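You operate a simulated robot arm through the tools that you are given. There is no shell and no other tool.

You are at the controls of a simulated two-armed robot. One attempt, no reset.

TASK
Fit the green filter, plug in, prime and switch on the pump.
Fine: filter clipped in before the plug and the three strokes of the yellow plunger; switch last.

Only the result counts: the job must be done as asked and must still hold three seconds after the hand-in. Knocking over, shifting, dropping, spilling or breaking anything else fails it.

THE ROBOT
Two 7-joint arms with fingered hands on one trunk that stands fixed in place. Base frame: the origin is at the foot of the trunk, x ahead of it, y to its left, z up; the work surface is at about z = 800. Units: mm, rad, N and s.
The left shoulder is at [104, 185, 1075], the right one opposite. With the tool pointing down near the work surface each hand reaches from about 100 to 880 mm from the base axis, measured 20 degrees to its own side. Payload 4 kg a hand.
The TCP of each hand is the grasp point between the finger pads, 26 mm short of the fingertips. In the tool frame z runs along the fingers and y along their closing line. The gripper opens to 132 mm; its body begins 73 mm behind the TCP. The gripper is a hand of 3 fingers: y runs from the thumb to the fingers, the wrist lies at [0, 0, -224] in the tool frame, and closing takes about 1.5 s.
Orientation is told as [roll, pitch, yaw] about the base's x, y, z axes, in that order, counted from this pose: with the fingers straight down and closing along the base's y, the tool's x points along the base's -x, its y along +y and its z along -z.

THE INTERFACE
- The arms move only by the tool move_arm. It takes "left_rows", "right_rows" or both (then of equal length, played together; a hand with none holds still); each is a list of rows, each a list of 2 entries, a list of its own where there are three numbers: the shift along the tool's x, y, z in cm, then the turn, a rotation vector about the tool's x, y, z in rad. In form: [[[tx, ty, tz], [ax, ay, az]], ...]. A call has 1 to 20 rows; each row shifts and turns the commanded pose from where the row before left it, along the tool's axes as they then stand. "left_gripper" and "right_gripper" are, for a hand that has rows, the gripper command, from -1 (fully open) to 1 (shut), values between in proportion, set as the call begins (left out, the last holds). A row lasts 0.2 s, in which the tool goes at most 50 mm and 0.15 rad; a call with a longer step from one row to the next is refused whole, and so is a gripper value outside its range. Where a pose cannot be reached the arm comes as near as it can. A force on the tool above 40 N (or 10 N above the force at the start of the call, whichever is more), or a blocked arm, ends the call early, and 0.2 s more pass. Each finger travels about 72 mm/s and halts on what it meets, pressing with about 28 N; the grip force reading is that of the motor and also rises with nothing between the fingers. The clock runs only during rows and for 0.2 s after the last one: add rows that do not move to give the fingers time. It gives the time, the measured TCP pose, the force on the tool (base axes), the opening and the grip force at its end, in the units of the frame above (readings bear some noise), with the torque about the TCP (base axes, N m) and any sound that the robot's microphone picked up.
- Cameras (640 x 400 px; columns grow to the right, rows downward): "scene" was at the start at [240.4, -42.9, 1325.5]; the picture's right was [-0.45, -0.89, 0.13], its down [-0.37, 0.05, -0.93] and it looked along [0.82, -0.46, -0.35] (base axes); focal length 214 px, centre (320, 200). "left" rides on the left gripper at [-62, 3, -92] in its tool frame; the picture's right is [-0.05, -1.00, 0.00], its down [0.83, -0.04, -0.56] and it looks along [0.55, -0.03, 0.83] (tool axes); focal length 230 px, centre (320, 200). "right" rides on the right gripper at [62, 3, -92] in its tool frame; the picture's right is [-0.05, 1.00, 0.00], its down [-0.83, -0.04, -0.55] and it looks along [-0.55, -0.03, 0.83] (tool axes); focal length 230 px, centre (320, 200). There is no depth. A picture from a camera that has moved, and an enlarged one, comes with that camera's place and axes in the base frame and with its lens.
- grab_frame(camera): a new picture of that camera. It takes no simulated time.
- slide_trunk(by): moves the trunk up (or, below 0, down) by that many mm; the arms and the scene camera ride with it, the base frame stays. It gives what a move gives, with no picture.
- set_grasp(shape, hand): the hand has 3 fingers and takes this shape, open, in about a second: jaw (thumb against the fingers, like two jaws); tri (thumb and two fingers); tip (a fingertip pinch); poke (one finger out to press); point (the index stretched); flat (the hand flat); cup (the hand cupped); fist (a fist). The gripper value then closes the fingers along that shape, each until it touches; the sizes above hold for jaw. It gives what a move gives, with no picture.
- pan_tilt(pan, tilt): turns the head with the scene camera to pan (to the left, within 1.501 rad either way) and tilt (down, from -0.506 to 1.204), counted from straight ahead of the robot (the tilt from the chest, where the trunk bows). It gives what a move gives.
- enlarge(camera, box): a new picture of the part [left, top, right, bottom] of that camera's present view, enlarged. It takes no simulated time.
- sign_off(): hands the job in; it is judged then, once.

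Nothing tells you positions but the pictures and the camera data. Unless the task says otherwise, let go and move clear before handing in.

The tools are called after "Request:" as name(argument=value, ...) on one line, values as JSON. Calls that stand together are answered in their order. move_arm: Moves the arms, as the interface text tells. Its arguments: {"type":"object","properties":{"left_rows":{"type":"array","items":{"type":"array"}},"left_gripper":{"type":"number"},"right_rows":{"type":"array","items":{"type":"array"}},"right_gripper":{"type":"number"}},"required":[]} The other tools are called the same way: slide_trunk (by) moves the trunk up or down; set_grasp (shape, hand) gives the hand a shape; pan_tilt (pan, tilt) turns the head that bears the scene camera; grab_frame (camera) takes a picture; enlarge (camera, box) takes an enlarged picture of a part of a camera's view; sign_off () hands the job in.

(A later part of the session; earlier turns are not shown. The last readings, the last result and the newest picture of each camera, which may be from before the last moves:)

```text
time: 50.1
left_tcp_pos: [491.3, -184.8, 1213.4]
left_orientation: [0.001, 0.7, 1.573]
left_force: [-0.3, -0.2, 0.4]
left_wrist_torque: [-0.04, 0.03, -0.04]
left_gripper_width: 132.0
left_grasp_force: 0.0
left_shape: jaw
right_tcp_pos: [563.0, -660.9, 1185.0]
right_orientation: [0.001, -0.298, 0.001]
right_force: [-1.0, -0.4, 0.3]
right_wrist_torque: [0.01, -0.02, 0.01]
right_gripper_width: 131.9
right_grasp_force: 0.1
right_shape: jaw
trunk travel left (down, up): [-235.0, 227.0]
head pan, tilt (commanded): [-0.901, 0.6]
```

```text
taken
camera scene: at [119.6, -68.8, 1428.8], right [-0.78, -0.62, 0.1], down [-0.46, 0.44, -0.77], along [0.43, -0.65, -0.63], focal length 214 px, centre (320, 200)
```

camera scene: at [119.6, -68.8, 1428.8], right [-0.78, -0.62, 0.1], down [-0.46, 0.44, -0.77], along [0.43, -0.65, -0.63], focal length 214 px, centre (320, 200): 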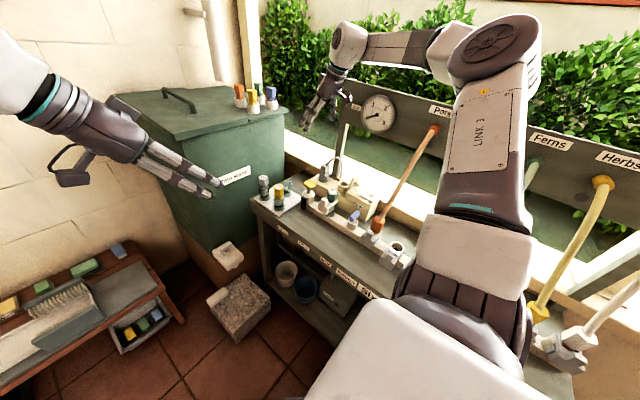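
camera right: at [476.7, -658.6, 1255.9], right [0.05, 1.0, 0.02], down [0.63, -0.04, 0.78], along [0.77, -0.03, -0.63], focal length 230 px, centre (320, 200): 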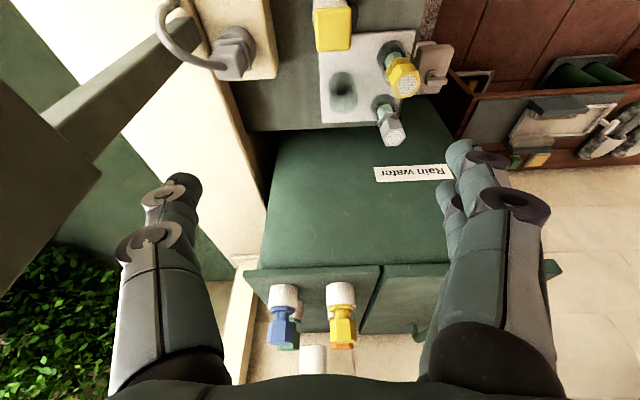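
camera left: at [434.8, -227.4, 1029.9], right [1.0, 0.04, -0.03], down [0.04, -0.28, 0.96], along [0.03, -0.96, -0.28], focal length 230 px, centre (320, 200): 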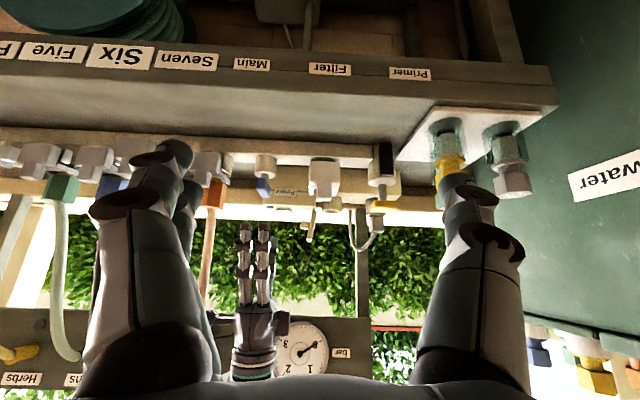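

Oriented. Moving above the plug with fingers partly closed (~64 mm), still well above the cord.

Request:
move_arm(right_gripper=0.03, right_rows=[[[0.4, -2.73, 3.41], [0, 0, 0]], [[0.4, -2.73, 3.41], [0, 0, 0]], [[0.4, -2.73, 3.41], [0, 0, 0]], [[0.4, -2.73, 3.41], [0, 0, 0]], [[0, 0, 0], [0, 0, 0]], [[0, 0, 0], [0, 0, 0]]])

Request:
grab_frame(camera="right")

Request:
enlarge(camera="right", box=[240, 30, 400, 190])

Request:
enlarge(camera="left", box=[270, 120, 400, 230])

Request:
enlarge(camera="scene", box=[290, 110, 390, 230])

```text
time: 51.8
left_tcp_pos: [478.7, -161.5, 1218.8]
left_orientation: [-0.005, 0.728, 1.563]
left_force: [0.4, 0.5, -0.2]
left_wrist_torque: [-0.02, 0.04, -0.09]
left_gripper_width: 131.8
left_grasp_force: 0.1
left_shape: jaw
right_tcp_pos: [589.9, -738.5, 1090.0]
right_orientation: [-0.044, -0.319, 0.039]
right_force: [0.9, -0.3, -0.2]
right_wrist_torque: [-0.03, -0.02, 0.0]
right_gripper_width: 64.6
right_grasp_force: 0.0
right_shape: jaw
trunk travel left (down, up): [-235.0, 227.0]
head pan, tilt (commanded): [-0.901, 0.6]
stopped in row 6 (right hand): the arm was blocked; the commanded pose is now the measured one
```

```text
taken
camera right: at [501.7, -735.9, 1159.1], right [0.03, 1.0, -0.03], down [0.61, 0.0, 0.79], along [0.79, -0.04, -0.61], focal length 230 px, centre (320, 200)
```

right: 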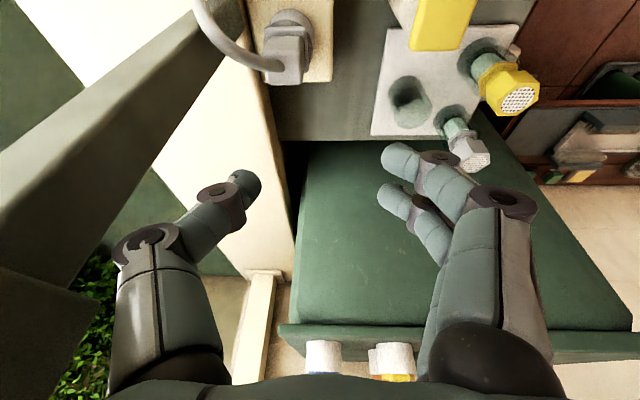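

```text
2.50 times, centred on (320, 110) of right
camera zoom: at [501.7, -735.9, 1159.1], right [0.03, 1.0, -0.03], down [0.61, 0.0, 0.79], along [0.79, -0.04, -0.61], focal length 575 px, centre (320, 425)
```

zoom: 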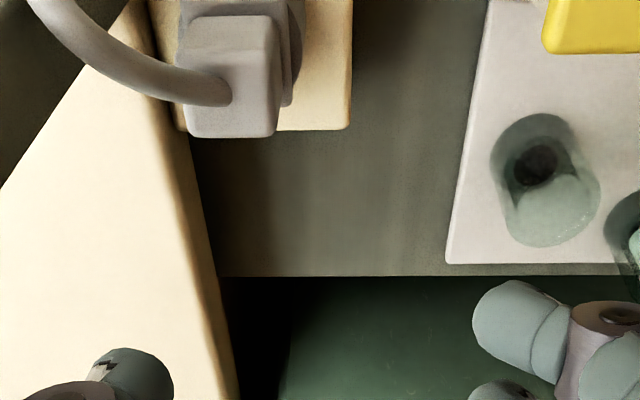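

```text
3.64 times, centred on (335, 175) of left
camera zoom: at [477.0, -54.5, 1247.4], right [1.0, 0.03, -0.03], down [0.04, -0.25, 0.97], along [0.02, -0.97, -0.25], focal length 837 px, centre (266, 291)
```

zoom: 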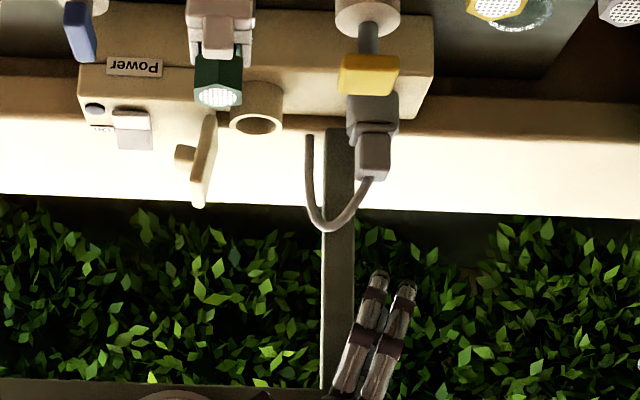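

```text
3.33 times, centred on (340, 170) of scene
camera zoom: at [116.4, -26.1, 1429.4], right [-0.76, -0.64, 0.12], down [-0.46, 0.41, -0.78], along [0.45, -0.65, -0.61], focal length 715 px, centre (253, 300)
```

zoom: 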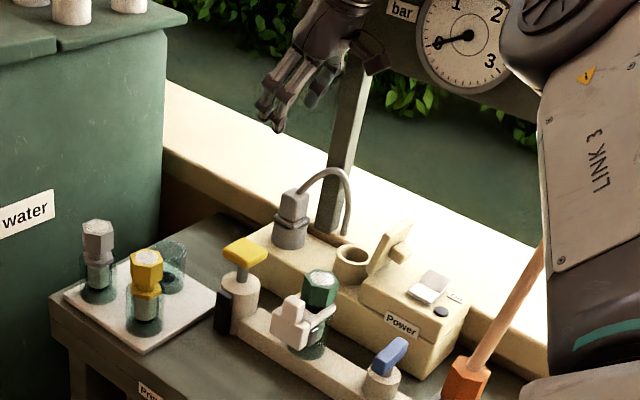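

The arm was blocked — the forearm/wrist met the gauge panel at y≈-833 behind the bench. I'll back away toward +y immediately and level the hand, then approach with the wrist tilted toward the robot side instead.

Request:
move_arm(right_rows=[[[0, 2.7, 0], [0, 0, 0]], [[0, 2.7, 0], [0, 0, 0]], [[0, 2.7, 0], [0, 0, 0]], [[0, 0, 0], [0, 0, 0]]])

Request:
grab_frame(camera="scene")

```text
time: 52.8
left_tcp_pos: [485.4, -190.1, 1214.6]
left_orientation: [0.001, 0.701, 1.562]
left_force: [-0.9, -0.3, -0.4]
left_wrist_torque: [0.0, -0.02, -0.01]
left_gripper_width: 132.1
left_grasp_force: 0.1
left_shape: jaw
right_tcp_pos: [588.9, -690.5, 1061.5]
right_orientation: [-0.015, -0.311, 0.01]
right_force: [-0.2, -0.1, 0.0]
right_wrist_torque: [-0.04, 0.0, -0.03]
right_gripper_width: 64.3
right_grasp_force: 0.1
right_shape: jaw
trunk travel left (down, up): [-235.0, 227.0]
head pan, tilt (commanded): [-0.901, 0.6]
```

```text
taken
camera scene: at [118.1, -66.6, 1428.8], right [-0.78, -0.62, 0.11], down [-0.46, 0.44, -0.77], along [0.43, -0.65, -0.63], focal length 214 px, centre (320, 200)
```

scene: 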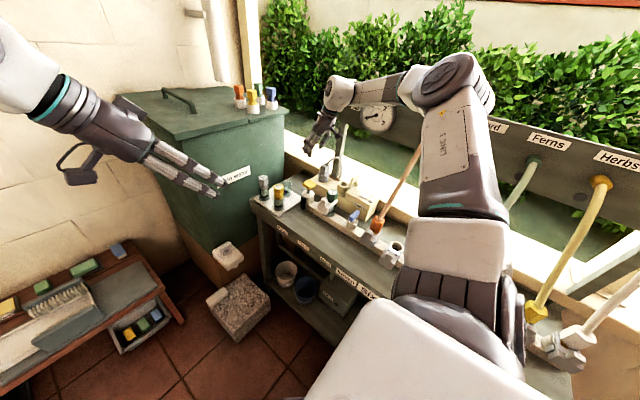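

Clear now, nothing seems disturbed. Levelling the x-tilt and applying a tilt toward -y (wrist toward the robot).

Request:
move_arm(right_rows=[[[0, 0, 0], [0, 0.15, 0]], [[0, 0, 0], [0, 0.15, 0]], [[0, 0, 0], [0.14, 0, 0]], [[0, 0, 0], [0.14, 0, 0]], [[0, 0, 0], [0.14, 0, 0]], [[0, 0, 0], [0, 0, 0]]])

Request:
grab_frame(camera="scene")

Request:
grab_frame(camera="right")

Request:
enlarge(camera="left", box=[240, 120, 440, 260])

```text
time: 54.1
left_tcp_pos: [482.9, -195.9, 1214.1]
left_orientation: [-0.001, 0.701, 1.56]
left_force: [0.0, 1.0, -0.3]
left_wrist_torque: [0.04, -0.03, 0.06]
left_gripper_width: 131.8
left_grasp_force: 0.1
left_shape: jaw
right_tcp_pos: [583.9, -694.9, 1062.6]
right_orientation: [-0.431, -0.013, 0.002]
right_force: [0.4, 0.7, -0.3]
right_wrist_torque: [0.0, -0.02, 0.01]
right_gripper_width: 64.4
right_grasp_force: 0.1
right_shape: jaw
trunk travel left (down, up): [-235.0, 227.0]
head pan, tilt (commanded): [-0.901, 0.6]
```

```text
taken
camera scene: at [117.3, -70.2, 1429.0], right [-0.78, -0.62, 0.1], down [-0.46, 0.44, -0.77], along [0.43, -0.65, -0.63], focal length 214 px, centre (320, 200)
```

scene: 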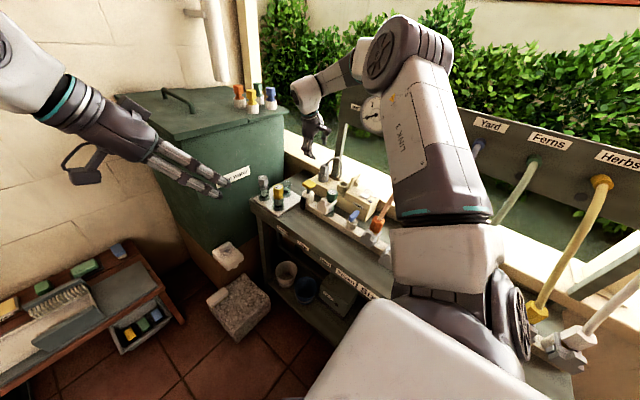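

```text
taken
camera right: at [520.3, -655.5, 1144.8], right [0.06, 0.91, -0.42], down [0.82, 0.2, 0.53], along [0.57, -0.37, -0.73], focal length 230 px, centre (320, 200)
```

right: 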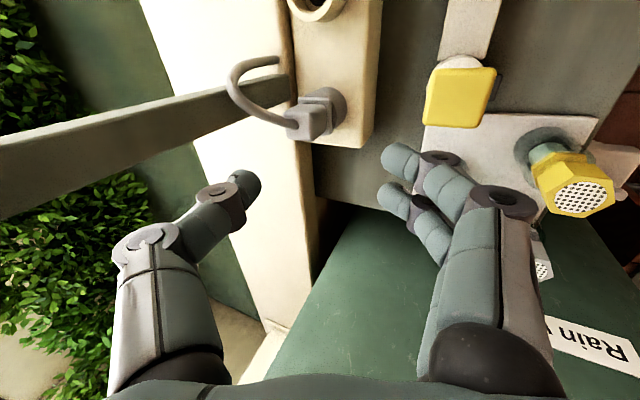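

```text
2.86 times, centred on (340, 190) of left
camera zoom: at [481.3, -89.2, 1245.2], right [1.0, 0.03, -0.03], down [0.04, -0.28, 0.96], along [0.02, -0.96, -0.28], focal length 657 px, centre (263, 229)
```

zoom: 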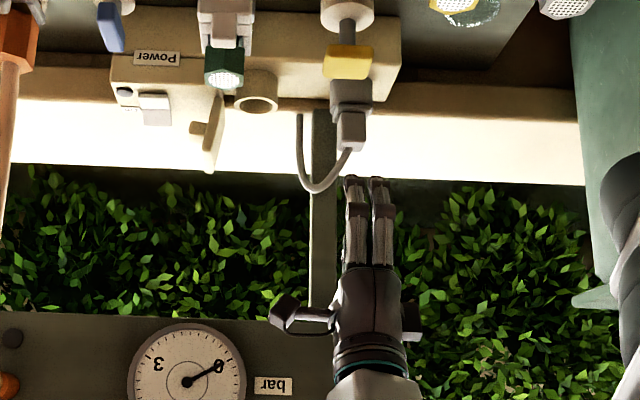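

Request:
enlarge(camera="right", box=[220, 40, 380, 180])

Request:
enlarge(camera="scene", box=[300, 120, 400, 220])

```text
2.86 times, centred on (300, 110) of right
camera zoom: at [520.3, -655.5, 1144.8], right [0.06, 0.91, -0.42], down [0.82, 0.2, 0.53], along [0.57, -0.37, -0.73], focal length 657 px, centre (377, 457)
```

zoom: 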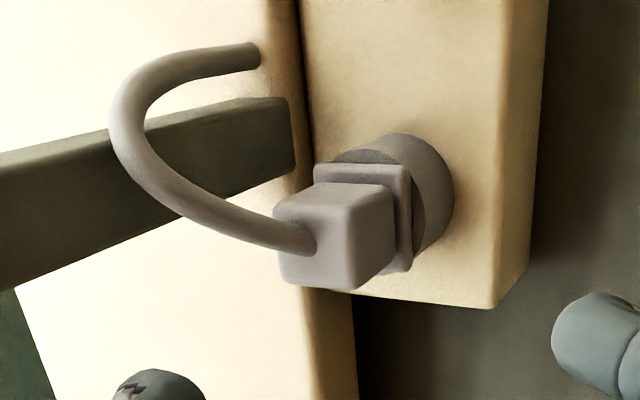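

```text
4.00 times, centred on (350, 170) of scene
camera zoom: at [117.3, -70.2, 1429.0], right [-0.78, -0.62, 0.1], down [-0.46, 0.44, -0.77], along [0.43, -0.65, -0.63], focal length 858 px, centre (200, 320)
```

zoom: 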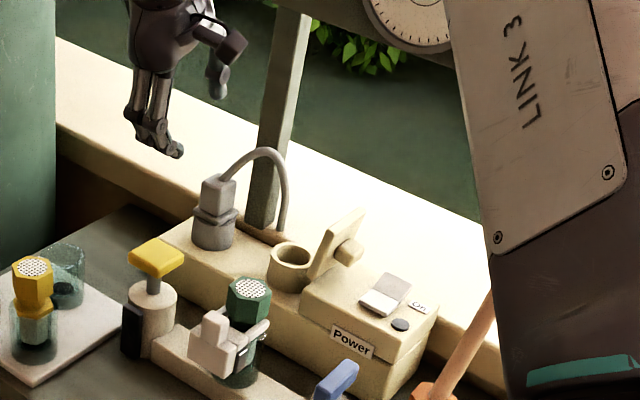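

Plug box centre measured ≈(588.5,-771), z 910–951, cord leaving its top toward -x/-y. Moving to a pre-grasp above it, watching for any contact.

Request:
move_arm(right_rows=[[[-0.15, -1.6, 1.95], [0, 0, 0]], [[-0.15, -1.6, 1.95], [0, 0, 0]], [[-0.16, -1.67, 1.93], [0, 0, 0]], [[0, 0, 0], [0, 0, 0]]])

Request:
grab_frame(camera="scene")

Request:
grab_frame(camera="right")

Request:
enlarge(camera="left", box=[300, 130, 400, 230])

```text
time: 55.1
left_tcp_pos: [483.5, -195.3, 1213.7]
left_orientation: [0.001, 0.7, 1.558]
left_force: [0.5, 0.2, -0.9]
left_wrist_torque: [-0.01, -0.03, -0.03]
left_gripper_width: 132.0
left_grasp_force: 0.0
left_shape: jaw
right_tcp_pos: [591.1, -762.5, 1032.3]
right_orientation: [-0.432, -0.014, 0.003]
right_force: [0.5, 0.7, -0.8]
right_wrist_torque: [0.0, -0.01, 0.0]
right_gripper_width: 64.4
right_grasp_force: 0.0
right_shape: jaw
trunk travel left (down, up): [-235.0, 227.0]
head pan, tilt (commanded): [-0.901, 0.6]
```

```text
taken
camera scene: at [117.7, -69.0, 1429.1], right [-0.78, -0.62, 0.1], down [-0.46, 0.44, -0.77], along [0.43, -0.65, -0.63], focal length 214 px, centre (320, 200)
```

scene: 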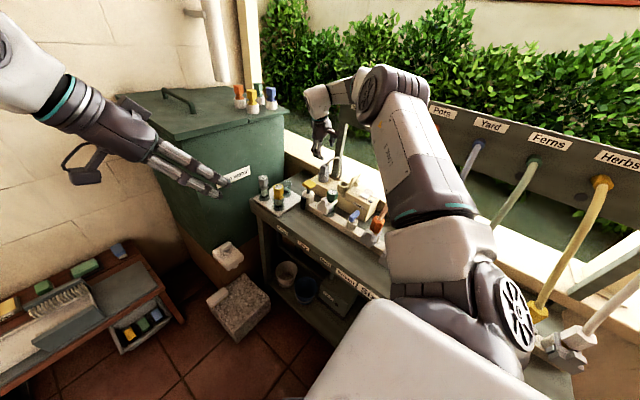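

```text
taken
camera right: at [528.0, -721.9, 1114.3], right [0.06, 0.91, -0.42], down [0.82, 0.2, 0.53], along [0.57, -0.37, -0.74], focal length 230 px, centre (320, 200)
```

right: 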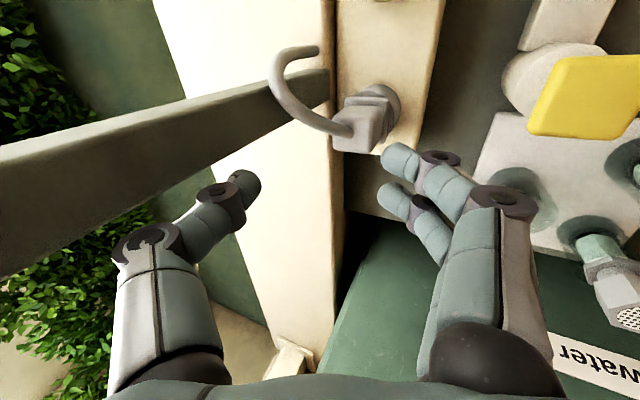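

```text
4.00 times, centred on (350, 180) of left
camera zoom: at [481.7, -88.1, 1245.2], right [1.0, 0.03, -0.03], down [0.04, -0.28, 0.96], along [0.02, -0.96, -0.28], focal length 920 px, centre (200, 280)
```

zoom: 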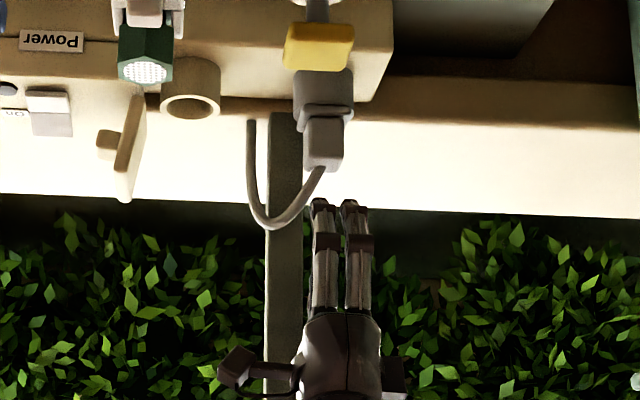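

Request:
enlarge(camera="right", box=[250, 30, 430, 230])

```text
2.00 times, centred on (340, 130) of right
camera zoom: at [528.0, -721.9, 1114.3], right [0.06, 0.91, -0.42], down [0.82, 0.2, 0.53], along [0.57, -0.37, -0.74], focal length 460 px, centre (280, 340)
```

zoom: 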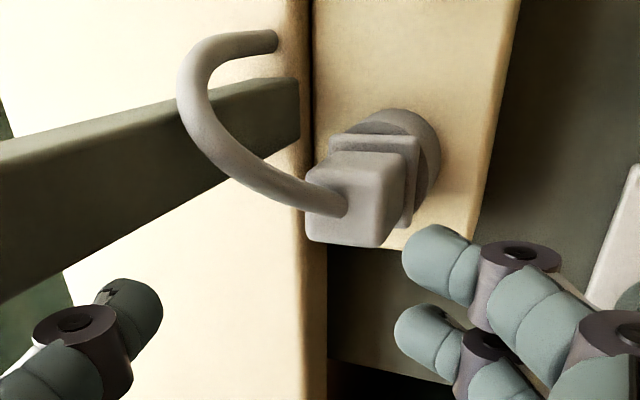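

Request:
move_arm(right_rows=[[[0.07, 0.64, 1.54], [0, 0, 0]], [[0.07, 0.64, 1.54], [0, 0, 0]], [[0.07, 0.64, 1.55], [0, 0, 0]], [[0, 0, 0], [0, 0, 0]]])

Request:
grab_frame(camera="right")

Request:
enlarge(camera="left", box=[310, 140, 390, 210])

Request:
enlarge(camera="scene", box=[300, 120, 380, 200])

```text
time: 56.1
left_tcp_pos: [482.0, -194.5, 1214.3]
left_orientation: [0.002, 0.699, 1.559]
left_force: [0.8, 0.0, 0.6]
left_wrist_torque: [0.01, 0.02, 0.0]
left_gripper_width: 132.0
left_grasp_force: 0.1
left_shape: jaw
right_tcp_pos: [587.6, -764.3, 980.3]
right_orientation: [-0.434, -0.015, 0.005]
right_force: [0.3, 0.4, -0.6]
right_wrist_torque: [0.01, -0.03, -0.02]
right_gripper_width: 64.3
right_grasp_force: 0.0
right_shape: jaw
trunk travel left (down, up): [-235.0, 227.0]
head pan, tilt (commanded): [-0.901, 0.6]
```

```text
taken
camera right: at [525.3, -725.1, 1063.1], right [0.06, 0.91, -0.42], down [0.82, 0.2, 0.53], along [0.57, -0.37, -0.74], focal length 230 px, centre (320, 200)
```

right: 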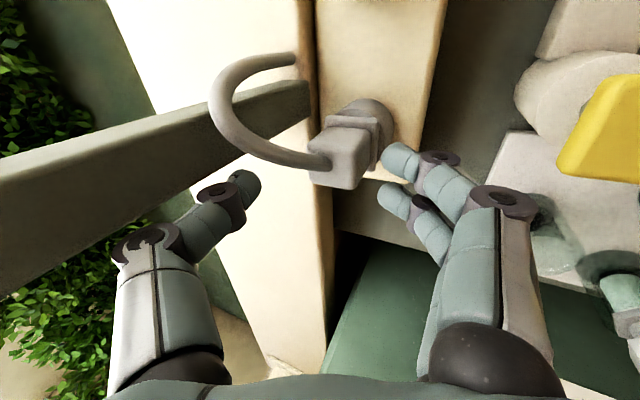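

```text
5.71 times, centred on (350, 175) of left
camera zoom: at [481.9, -88.3, 1245.0], right [1.0, 0.03, -0.03], down [0.04, -0.28, 0.96], along [0.02, -0.96, -0.28], focal length 1315 px, centre (149, 343)
```

zoom: 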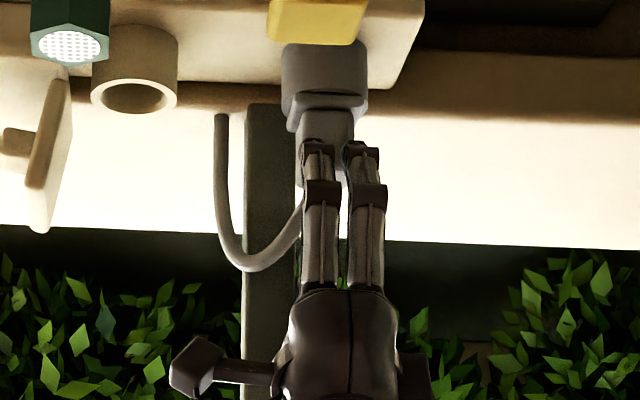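

```text
5.00 times, centred on (340, 160) of scene
camera zoom: at [118.0, -69.3, 1429.0], right [-0.78, -0.62, 0.1], down [-0.46, 0.44, -0.77], along [0.43, -0.65, -0.63], focal length 1072 px, centre (220, 400)
```

zoom: 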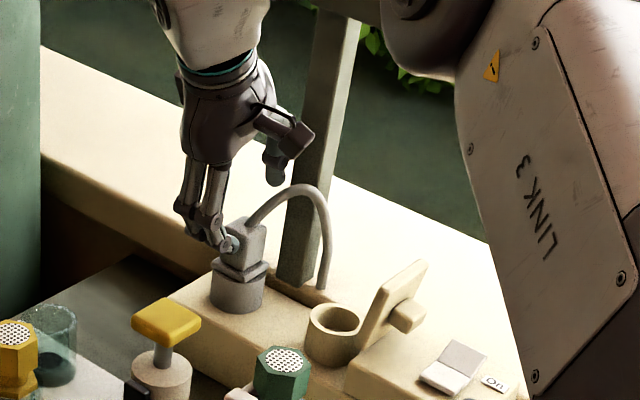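

Relative to the plug, the hand is ~4 mm too far +x. Correcting this and descending to the grip height.

Request:
move_arm(right_rows=[[[0.4, 0.0, 0.0], [0, 0, 0]], [[0, 0.48, 0.96], [0, 0, 0]], [[0, 0.48, 0.96], [0, 0, 0]], [[0, 0.47, 0.95], [0, 0, 0]], [[0, 0, 0], [0, 0, 0]]])

Request:
grab_frame(camera="right")

Request:
enlarge(camera="left", box=[320, 140, 380, 190])

Request:
enlarge(camera="scene", box=[310, 130, 370, 190])

```text
time: 57.4
left_tcp_pos: [483.3, -196.0, 1214.0]
left_orientation: [0.0, 0.699, 1.558]
left_force: [0.2, -0.2, 0.4]
left_wrist_torque: [0.01, -0.02, 0.01]
left_gripper_width: 131.6
left_grasp_force: 0.0
left_shape: jaw
right_tcp_pos: [584.3, -763.1, 949.1]
right_orientation: [-0.434, -0.014, 0.003]
right_force: [0.1, 1.2, -0.1]
right_wrist_torque: [0.01, 0.03, -0.02]
right_gripper_width: 64.3
right_grasp_force: 0.0
right_shape: jaw
trunk travel left (down, up): [-235.0, 227.0]
head pan, tilt (commanded): [-0.901, 0.6]
```

```text
taken
camera right: at [521.3, -723.6, 1031.2], right [0.05, 0.91, -0.42], down [0.82, 0.2, 0.53], along [0.57, -0.37, -0.74], focal length 230 px, centre (320, 200)
```

right: 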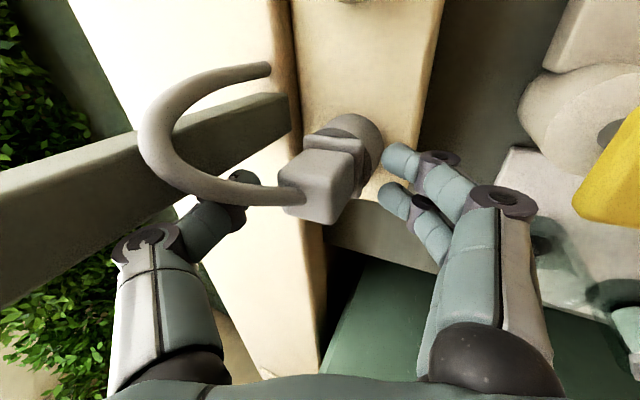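

```text
8.00 times, centred on (350, 165) of left
camera zoom: at [481.9, -88.4, 1245.0], right [1.0, 0.03, -0.03], down [0.04, -0.28, 0.96], along [0.02, -0.96, -0.28], focal length 1841 px, centre (80, 480)
```

zoom: 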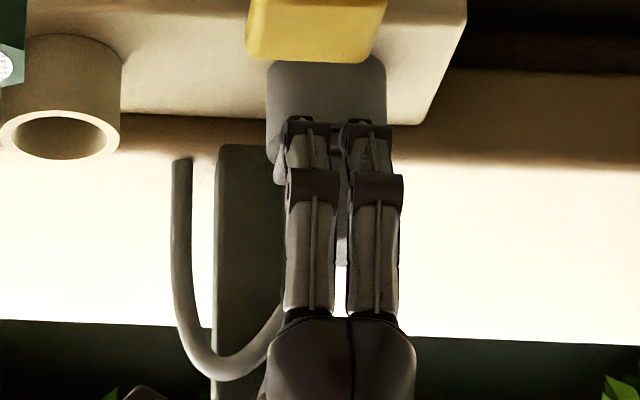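

```text
6.67 times, centred on (340, 160) of scene
camera zoom: at [118.0, -69.3, 1429.0], right [-0.78, -0.62, 0.1], down [-0.46, 0.44, -0.77], along [0.43, -0.65, -0.63], focal length 1430 px, centre (187, 467)
```

zoom: 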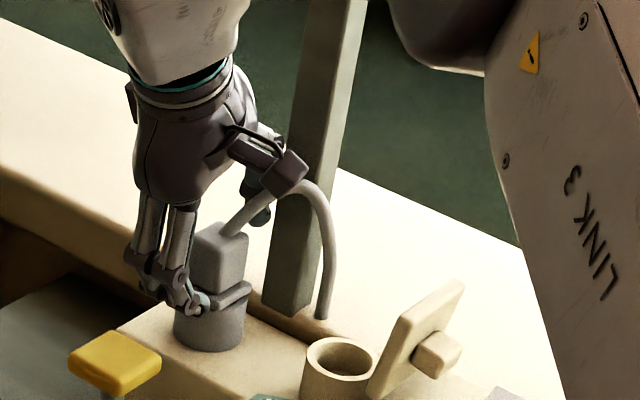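

Request:
enlarge(camera="right", box=[200, 90, 480, 290])

Request:
enlarge(camera="scene", box=[325, 145, 355, 185])

```text
2.00 times, centred on (340, 190) of right
camera zoom: at [521.3, -723.6, 1031.2], right [0.05, 0.91, -0.42], down [0.82, 0.2, 0.53], along [0.57, -0.37, -0.74], focal length 460 px, centre (280, 220)
```

zoom: 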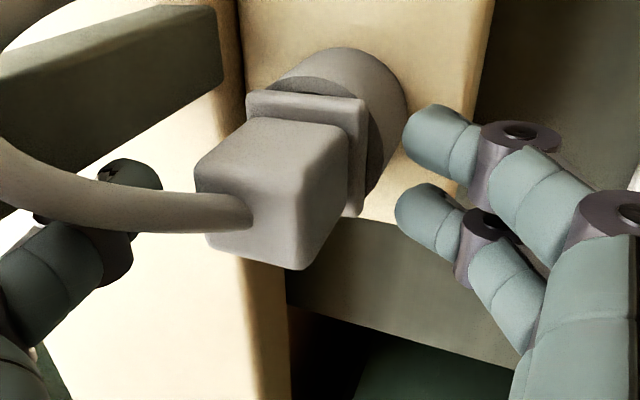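

```text
10.00 times, centred on (340, 165) of scene
camera zoom: at [118.0, -69.3, 1429.0], right [-0.78, -0.62, 0.1], down [-0.46, 0.44, -0.77], along [0.43, -0.65, -0.63], focal length 2145 px, centre (120, 550)
```

zoom: 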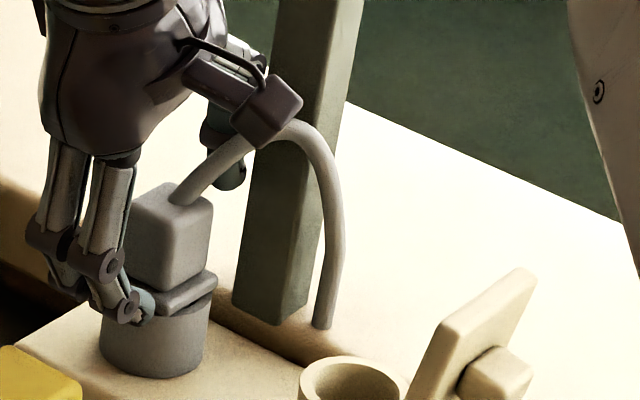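

Finger alignment is good, but at this tilt the thumb's joint would meet the cord when closing. I'll reduce the tilt to ≈0.30 rad, fine-adjust, then close.

Request:
move_arm(right_gripper=0.2, right_rows=[[[0, 0, 0], [-0.07, 0, 0]], [[0, 0, 0], [-0.06, 0, 0]], [[0, -0.16, 0.3], [0, 0, 0]], [[0, 0, 0], [0, 0, 0]]])

Request:
enlarge(camera="right", box=[200, 90, 480, 290])

Request:
enlarge(camera="scene", box=[325, 145, 355, 185])

Request:
enlarge(camera="left", box=[320, 140, 380, 190])

```text
time: 58.4
left_tcp_pos: [482.6, -194.3, 1213.7]
left_orientation: [0.0, 0.7, 1.56]
left_force: [0.8, -0.4, -0.6]
left_wrist_torque: [-0.03, 0.01, 0.02]
left_gripper_width: 132.1
left_grasp_force: 0.0
left_shape: jaw
right_tcp_pos: [583.8, -766.7, 946.0]
right_orientation: [-0.302, -0.013, 0.003]
right_force: [0.4, -0.6, -0.5]
right_wrist_torque: [0.01, -0.01, -0.01]
right_gripper_width: 53.1
right_grasp_force: 0.0
right_shape: jaw
trunk travel left (down, up): [-235.0, 227.0]
head pan, tilt (commanded): [-0.901, 0.6]
```

```text
2.00 times, centred on (340, 190) of right
camera zoom: at [521.0, -737.3, 1033.4], right [0.05, 0.95, -0.3], down [0.82, 0.13, 0.55], along [0.57, -0.27, -0.78], focal length 460 px, centre (280, 220)
```

zoom: 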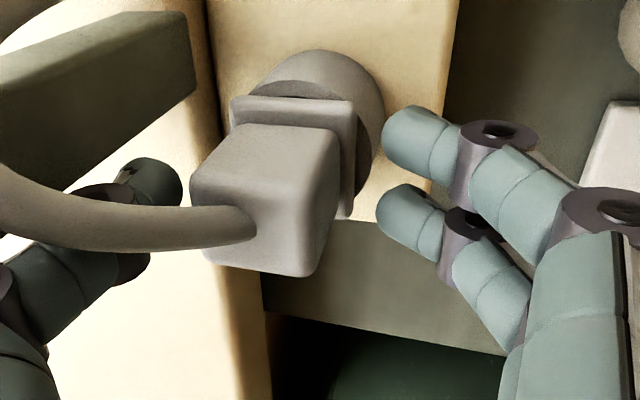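

```text
10.00 times, centred on (340, 165) of scene
camera zoom: at [117.9, -69.5, 1429.0], right [-0.78, -0.62, 0.1], down [-0.46, 0.44, -0.77], along [0.43, -0.65, -0.63], focal length 2145 px, centre (120, 550)
```

zoom: 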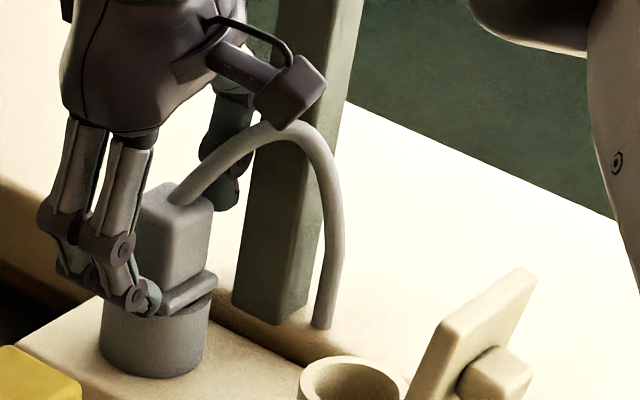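

```text
8.00 times, centred on (350, 165) of left
camera zoom: at [481.8, -88.6, 1245.0], right [1.0, 0.03, -0.03], down [0.04, -0.28, 0.96], along [0.02, -0.96, -0.28], focal length 1841 px, centre (80, 480)
```

zoom: 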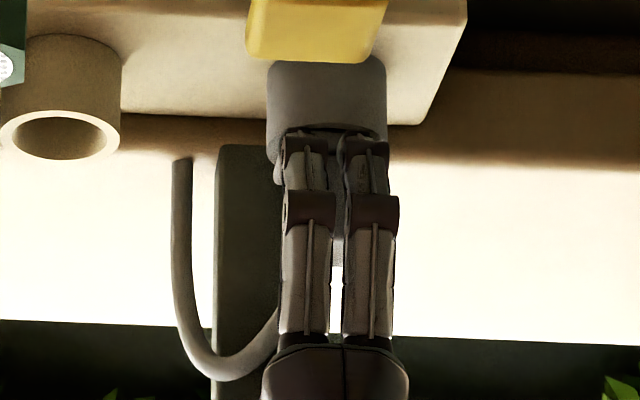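

Raising 3 mm so the fingertips clear the collar, then closing.

Request:
move_arm(right_rows=[[[0, -0.09, -0.29], [0, 0, 0]], [[0, 0, 0], [0, 0, 0]]])

Request:
move_arm(right_gripper=1, right_rows=[[[0, 0, 0], [0, 0, 0]], [[0, 0, 0], [0, 0, 0]], [[0, 0, 0], [0, 0, 0]], [[0, 0, 0], [0, 0, 0]], [[0, 0, 0], [0, 0, 0]]])

Request:
enlarge(camera="right", box=[200, 90, 480, 290])

Request:
enlarge(camera="scene", box=[325, 145, 355, 185])

Request:
enlarge(camera="left", box=[320, 140, 380, 190])

```text
time: 59.0
left_tcp_pos: [483.4, -195.1, 1214.8]
left_orientation: [-0.001, 0.7, 1.56]
left_force: [-0.4, -0.6, -0.3]
left_wrist_torque: [0.0, 0.0, -0.03]
left_gripper_width: 131.9
left_grasp_force: 0.1
left_shape: jaw
right_tcp_pos: [583.3, -766.0, 949.3]
right_orientation: [-0.303, -0.015, 0.003]
right_force: [0.4, -0.3, 0.1]
right_wrist_torque: [-0.02, 0.03, 0.03]
right_gripper_width: 53.1
right_grasp_force: 0.0
right_shape: jaw
trunk travel left (down, up): [-235.0, 227.0]
head pan, tilt (commanded): [-0.901, 0.6]
```

```text
time: 60.1
left_tcp_pos: [483.6, -195.3, 1214.8]
left_orientation: [0.001, 0.7, 1.558]
left_force: [0.0, 0.0, 0.0]
left_wrist_torque: [0.01, 0.0, -0.02]
left_gripper_width: 131.8
left_grasp_force: 0.1
left_shape: jaw
right_tcp_pos: [583.7, -766.4, 949.0]
right_orientation: [-0.303, -0.014, 0.004]
right_force: [-0.4, 1.0, 0.8]
right_wrist_torque: [0.03, 0.01, 0.02]
right_gripper_width: 30.4
right_grasp_force: 28.0
right_shape: jaw
trunk travel left (down, up): [-235.0, 227.0]
head pan, tilt (commanded): [-0.901, 0.6]
```

```text
2.00 times, centred on (340, 190) of right
camera zoom: at [521.0, -737.4, 1036.2], right [0.05, 0.95, -0.3], down [0.82, 0.13, 0.55], along [0.57, -0.27, -0.78], focal length 460 px, centre (280, 220)
```

zoom: 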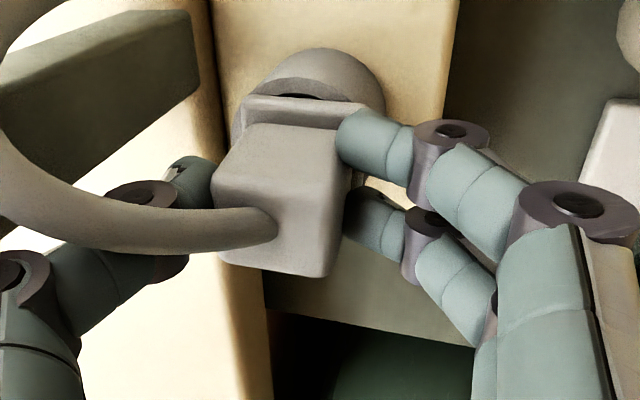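

```text
10.00 times, centred on (340, 165) of scene
camera zoom: at [117.7, -69.1, 1429.0], right [-0.78, -0.62, 0.1], down [-0.46, 0.44, -0.77], along [0.43, -0.65, -0.63], focal length 2145 px, centre (120, 550)
```

zoom: 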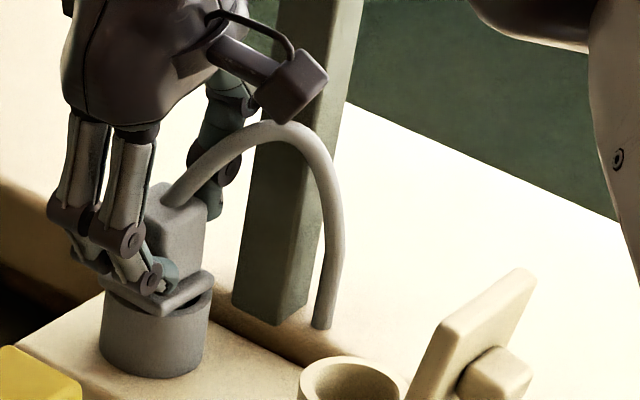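

```text
8.00 times, centred on (350, 165) of left
camera zoom: at [481.7, -88.2, 1245.1], right [1.0, 0.03, -0.03], down [0.04, -0.28, 0.96], along [0.02, -0.96, -0.28], focal length 1841 px, centre (80, 480)
```

zoom: 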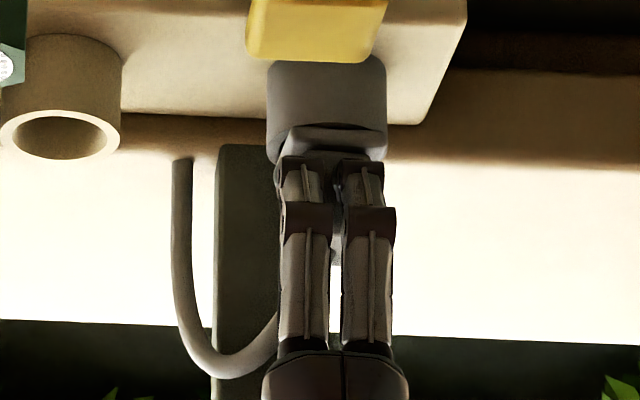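

Gripped at 28 N. Lifting the plug straight up slowly.

Request:
move_arm(right_rows=[[[0, -0.15, -0.48], [0, 0, 0]], [[0, -0.24, -0.76], [0, 0, 0]], [[0, -0.3, -0.96], [0, 0, 0]], [[0, -0.3, -0.96], [0, 0, 0]], [[0, -0.3, -0.96], [0, 0, 0]], [[0, -0.3, -0.96], [0, 0, 0]], [[0, 0, 0], [0, 0, 0]]])

Request:
grab_frame(camera="right")

Request:
enlarge(camera="scene", box=[310, 130, 370, 190])

Request:
enlarge(camera="left", box=[310, 140, 390, 210])

```text
time: 61.8
left_tcp_pos: [483.3, -196.0, 1214.2]
left_orientation: [-0.001, 0.699, 1.558]
left_force: [0.4, -0.2, -0.2]
left_wrist_torque: [-0.02, 0.01, 0.03]
left_gripper_width: 131.7
left_grasp_force: 0.1
left_shape: jaw
right_tcp_pos: [581.5, -765.6, 1001.5]
right_orientation: [-0.301, -0.014, 0.003]
right_force: [-0.5, 0.0, -0.7]
right_wrist_torque: [0.04, 0.05, 0.02]
right_gripper_width: 29.9
right_grasp_force: 27.9
right_shape: jaw
trunk travel left (down, up): [-235.0, 227.0]
head pan, tilt (commanded): [-0.901, 0.6]
```

```text
taken
camera right: at [519.5, -737.1, 1088.7], right [0.05, 0.95, -0.3], down [0.82, 0.13, 0.55], along [0.57, -0.27, -0.78], focal length 230 px, centre (320, 200)
```

right: 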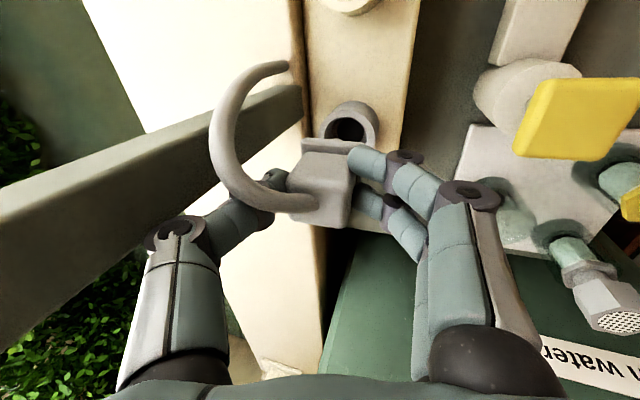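

```text
6.67 times, centred on (340, 160) of scene
camera zoom: at [118.2, -69.6, 1428.9], right [-0.78, -0.62, 0.1], down [-0.46, 0.44, -0.77], along [0.43, -0.65, -0.63], focal length 1430 px, centre (187, 467)
```

zoom: 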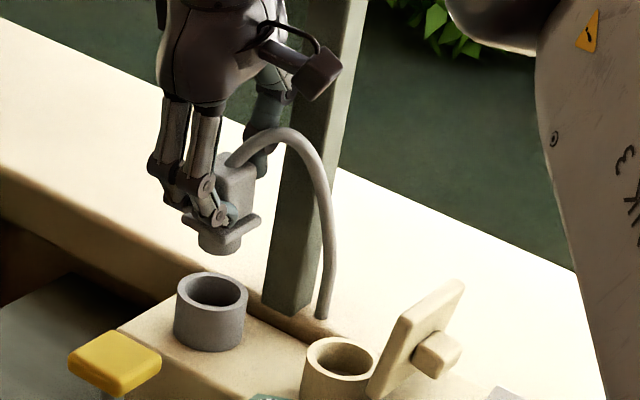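

```text
5.71 times, centred on (350, 175) of left
camera zoom: at [482.1, -88.6, 1244.9], right [1.0, 0.03, -0.03], down [0.04, -0.28, 0.96], along [0.02, -0.96, -0.28], focal length 1315 px, centre (149, 343)
```

zoom: 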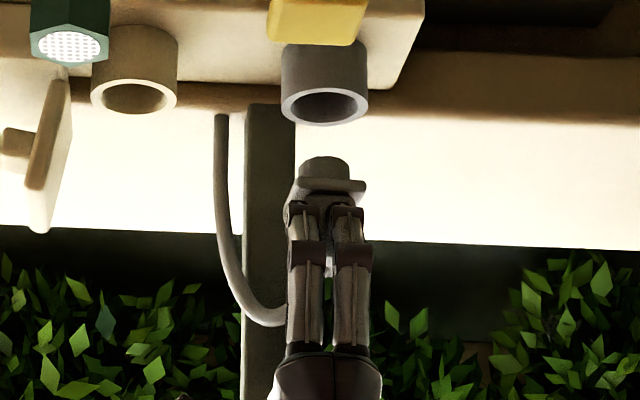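

Request:
enlarge(camera="scene", box=[325, 145, 355, 185])

Request:
enlarge(camera="left", box=[335, 155, 375, 195])

Request:
enlarge(camera="right", box=[240, 90, 420, 250])

```text
10.00 times, centred on (340, 165) of scene
camera zoom: at [118.2, -69.6, 1428.9], right [-0.78, -0.62, 0.1], down [-0.46, 0.44, -0.77], along [0.43, -0.65, -0.63], focal length 2145 px, centre (120, 550)
```

zoom: 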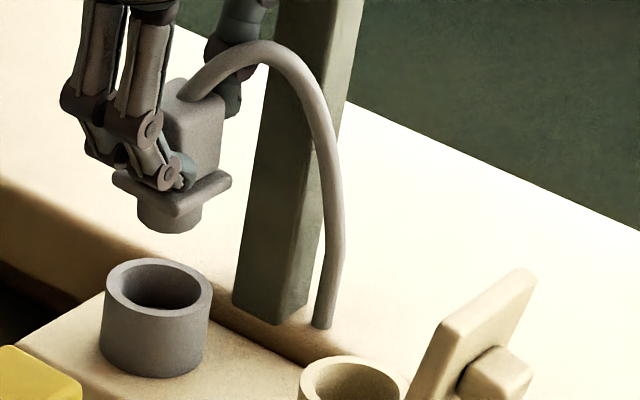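

```text
10.00 times, centred on (355, 175) of left
camera zoom: at [482.1, -88.6, 1244.9], right [1.0, 0.03, -0.03], down [0.04, -0.28, 0.96], along [0.02, -0.96, -0.28], focal length 2301 px, centre (-30, 450)
```

zoom: 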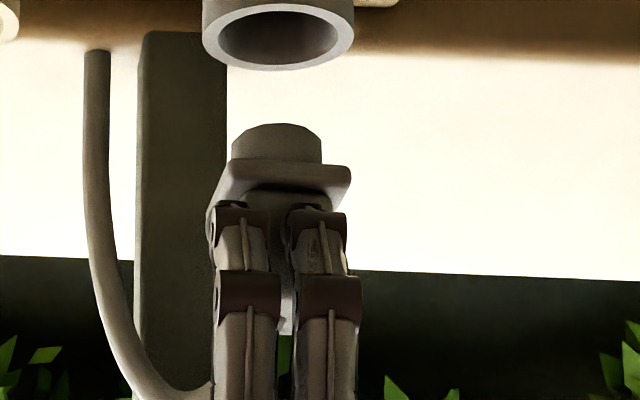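

```text
2.50 times, centred on (330, 170) of right
camera zoom: at [519.5, -737.1, 1088.7], right [0.05, 0.95, -0.3], down [0.82, 0.13, 0.55], along [0.57, -0.27, -0.78], focal length 575 px, centre (295, 275)
```

zoom: 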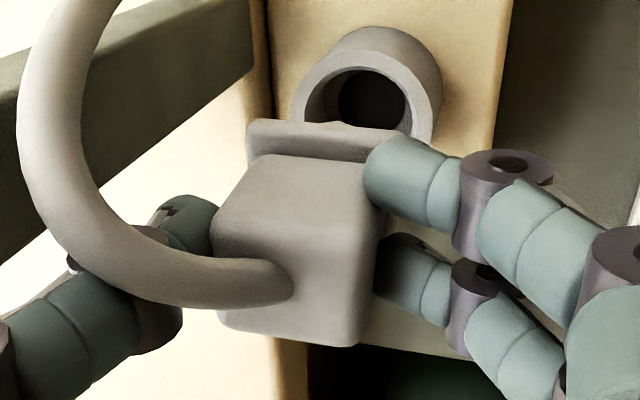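

The plug is out, upright, with a short round insert (~28 mm; socket bore ~37 mm). Moving it toward the socket along -x in two steps while watching arm clearance to the panel.

Request:
move_arm(right_rows=[[[2, 0, 0], [0, 0, 0]], [[2, 0, 0], [0, 0, 0]], [[2, 0, 0], [0, 0, 0]], [[0, 0, 0], [0, 0, 0]]])

Request:
grab_frame(camera="scene")

Request:
grab_frame(camera="right")

```text
time: 62.8
left_tcp_pos: [484.0, -195.5, 1213.4]
left_orientation: [0.0, 0.7, 1.559]
left_force: [-0.6, -0.8, -0.2]
left_wrist_torque: [-0.06, 0.02, 0.01]
left_gripper_width: 131.7
left_grasp_force: 0.0
left_shape: jaw
right_tcp_pos: [525.0, -767.4, 1003.2]
right_orientation: [-0.301, -0.014, 0.002]
right_force: [0.9, 0.5, -0.3]
right_wrist_torque: [0.02, 0.03, 0.0]
right_gripper_width: 29.6
right_grasp_force: 27.6
right_shape: jaw
trunk travel left (down, up): [-235.0, 227.0]
head pan, tilt (commanded): [-0.901, 0.6]
```

```text
taken
camera scene: at [118.4, -69.4, 1428.9], right [-0.78, -0.62, 0.1], down [-0.46, 0.44, -0.77], along [0.43, -0.65, -0.63], focal length 214 px, centre (320, 200)
```

scene: 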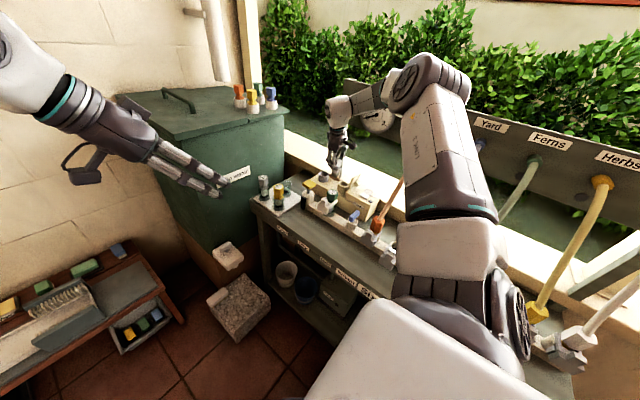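

```text
taken
camera right: at [461.6, -738.1, 1089.0], right [0.05, 0.95, -0.3], down [0.82, 0.13, 0.55], along [0.57, -0.27, -0.78], focal length 230 px, centre (320, 200)
```

right: 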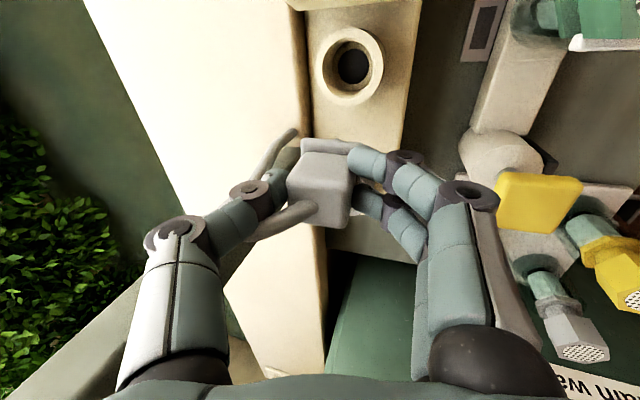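

Request:
move_arm(right_rows=[[[1.6, 0, 0], [0, 0, 0]], [[1.6, 0, 0], [0, 0, 0]], [[1.6, 0, 0], [0, 0, 0]], [[0, 0, 0], [0, 0, 0]]])

Request:
grab_frame(camera="right")

Request:
enlarge(camera="left", box=[285, 140, 355, 210])

Request:
enlarge(camera="scene", box=[320, 140, 380, 200])

```text
time: 63.8
left_tcp_pos: [483.5, -196.7, 1213.2]
left_orientation: [0.001, 0.701, 1.56]
left_force: [0.3, -1.4, -0.8]
left_wrist_torque: [0.01, 0.02, 0.0]
left_gripper_width: 131.9
left_grasp_force: 0.1
left_shape: jaw
right_tcp_pos: [477.1, -767.2, 1002.1]
right_orientation: [-0.303, -0.015, 0.003]
right_force: [-0.5, -0.7, -0.8]
right_wrist_torque: [-0.01, 0.02, -0.04]
right_gripper_width: 29.4
right_grasp_force: 28.2
right_shape: jaw
trunk travel left (down, up): [-235.0, 227.0]
head pan, tilt (commanded): [-0.901, 0.6]
```

```text
taken
camera right: at [414.7, -737.6, 1087.6], right [0.05, 0.95, -0.3], down [0.82, 0.13, 0.55], along [0.57, -0.27, -0.78], focal length 230 px, centre (320, 200)
```

right: 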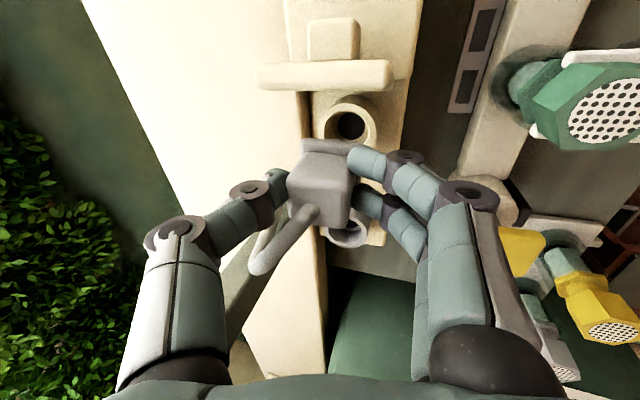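

```text
5.71 times, centred on (320, 175) of left
camera zoom: at [482.2, -88.5, 1244.9], right [1.0, 0.03, -0.03], down [0.04, -0.28, 0.96], along [0.02, -0.96, -0.28], focal length 1315 px, centre (320, 343)
```

zoom: 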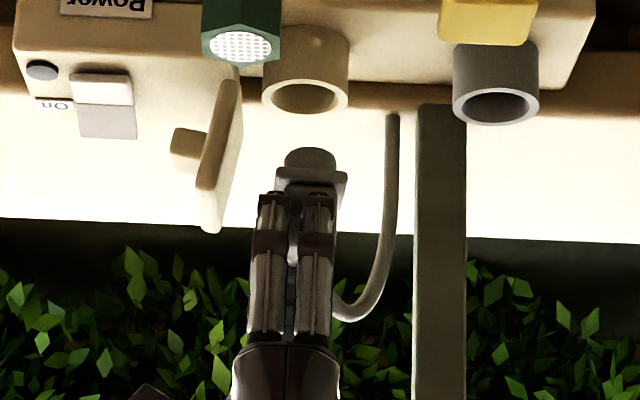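

```text
6.67 times, centred on (350, 170) of scene
camera zoom: at [118.3, -69.4, 1428.9], right [-0.78, -0.62, 0.1], down [-0.46, 0.44, -0.77], along [0.43, -0.65, -0.63], focal length 1430 px, centre (120, 400)
```

zoom: 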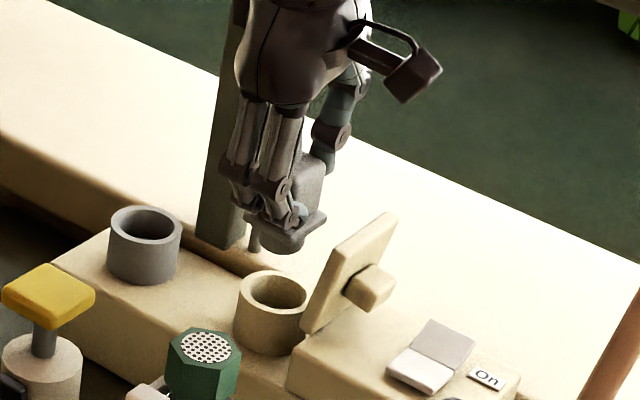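

Request:
enlarge(camera="right", box=[260, 70, 420, 250])

Request:
enlarge(camera="scene", box=[335, 150, 365, 190])

Request:
enlarge(camera="left", box=[300, 145, 340, 185])

```text
2.22 times, centred on (340, 160) of right
camera zoom: at [414.7, -737.6, 1087.6], right [0.05, 0.95, -0.3], down [0.82, 0.13, 0.55], along [0.57, -0.27, -0.78], focal length 511 px, centre (276, 289)
```

zoom: 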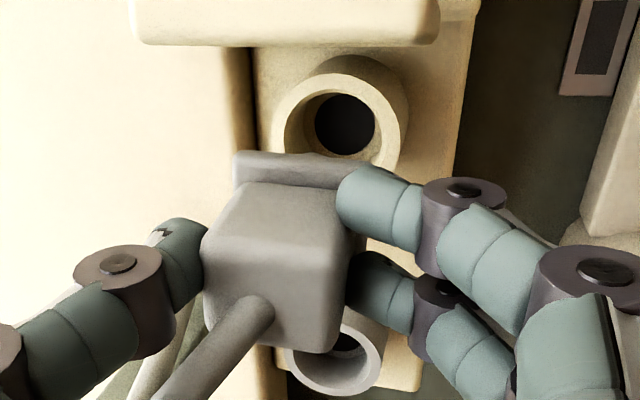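

```text
10.00 times, centred on (350, 170) of scene
camera zoom: at [118.3, -69.4, 1428.9], right [-0.78, -0.62, 0.1], down [-0.46, 0.44, -0.77], along [0.43, -0.65, -0.63], focal length 2145 px, centre (20, 500)
```

zoom: 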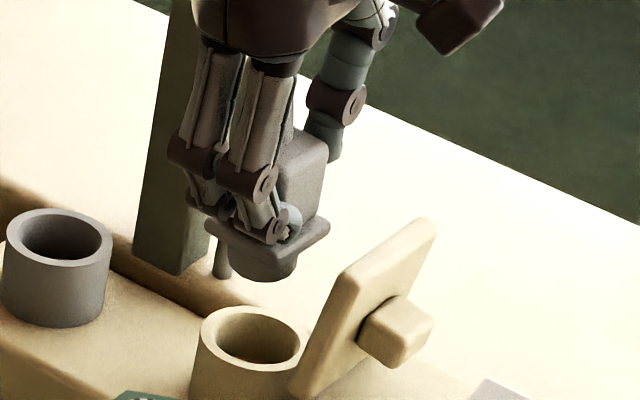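

```text
10.00 times, centred on (320, 165) of left
camera zoom: at [482.2, -88.5, 1244.9], right [1.0, 0.03, -0.03], down [0.04, -0.28, 0.96], along [0.02, -0.96, -0.28], focal length 2301 px, centre (320, 550)
```

zoom: 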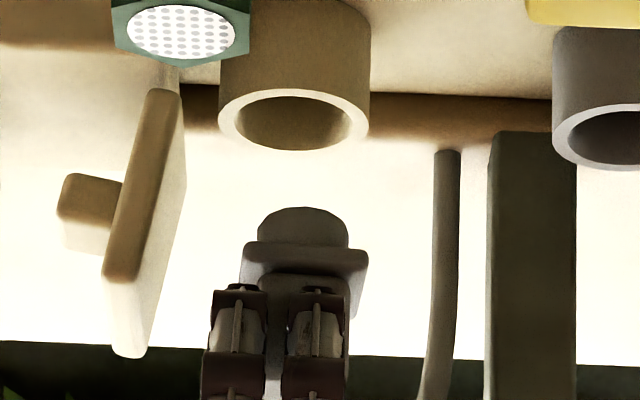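

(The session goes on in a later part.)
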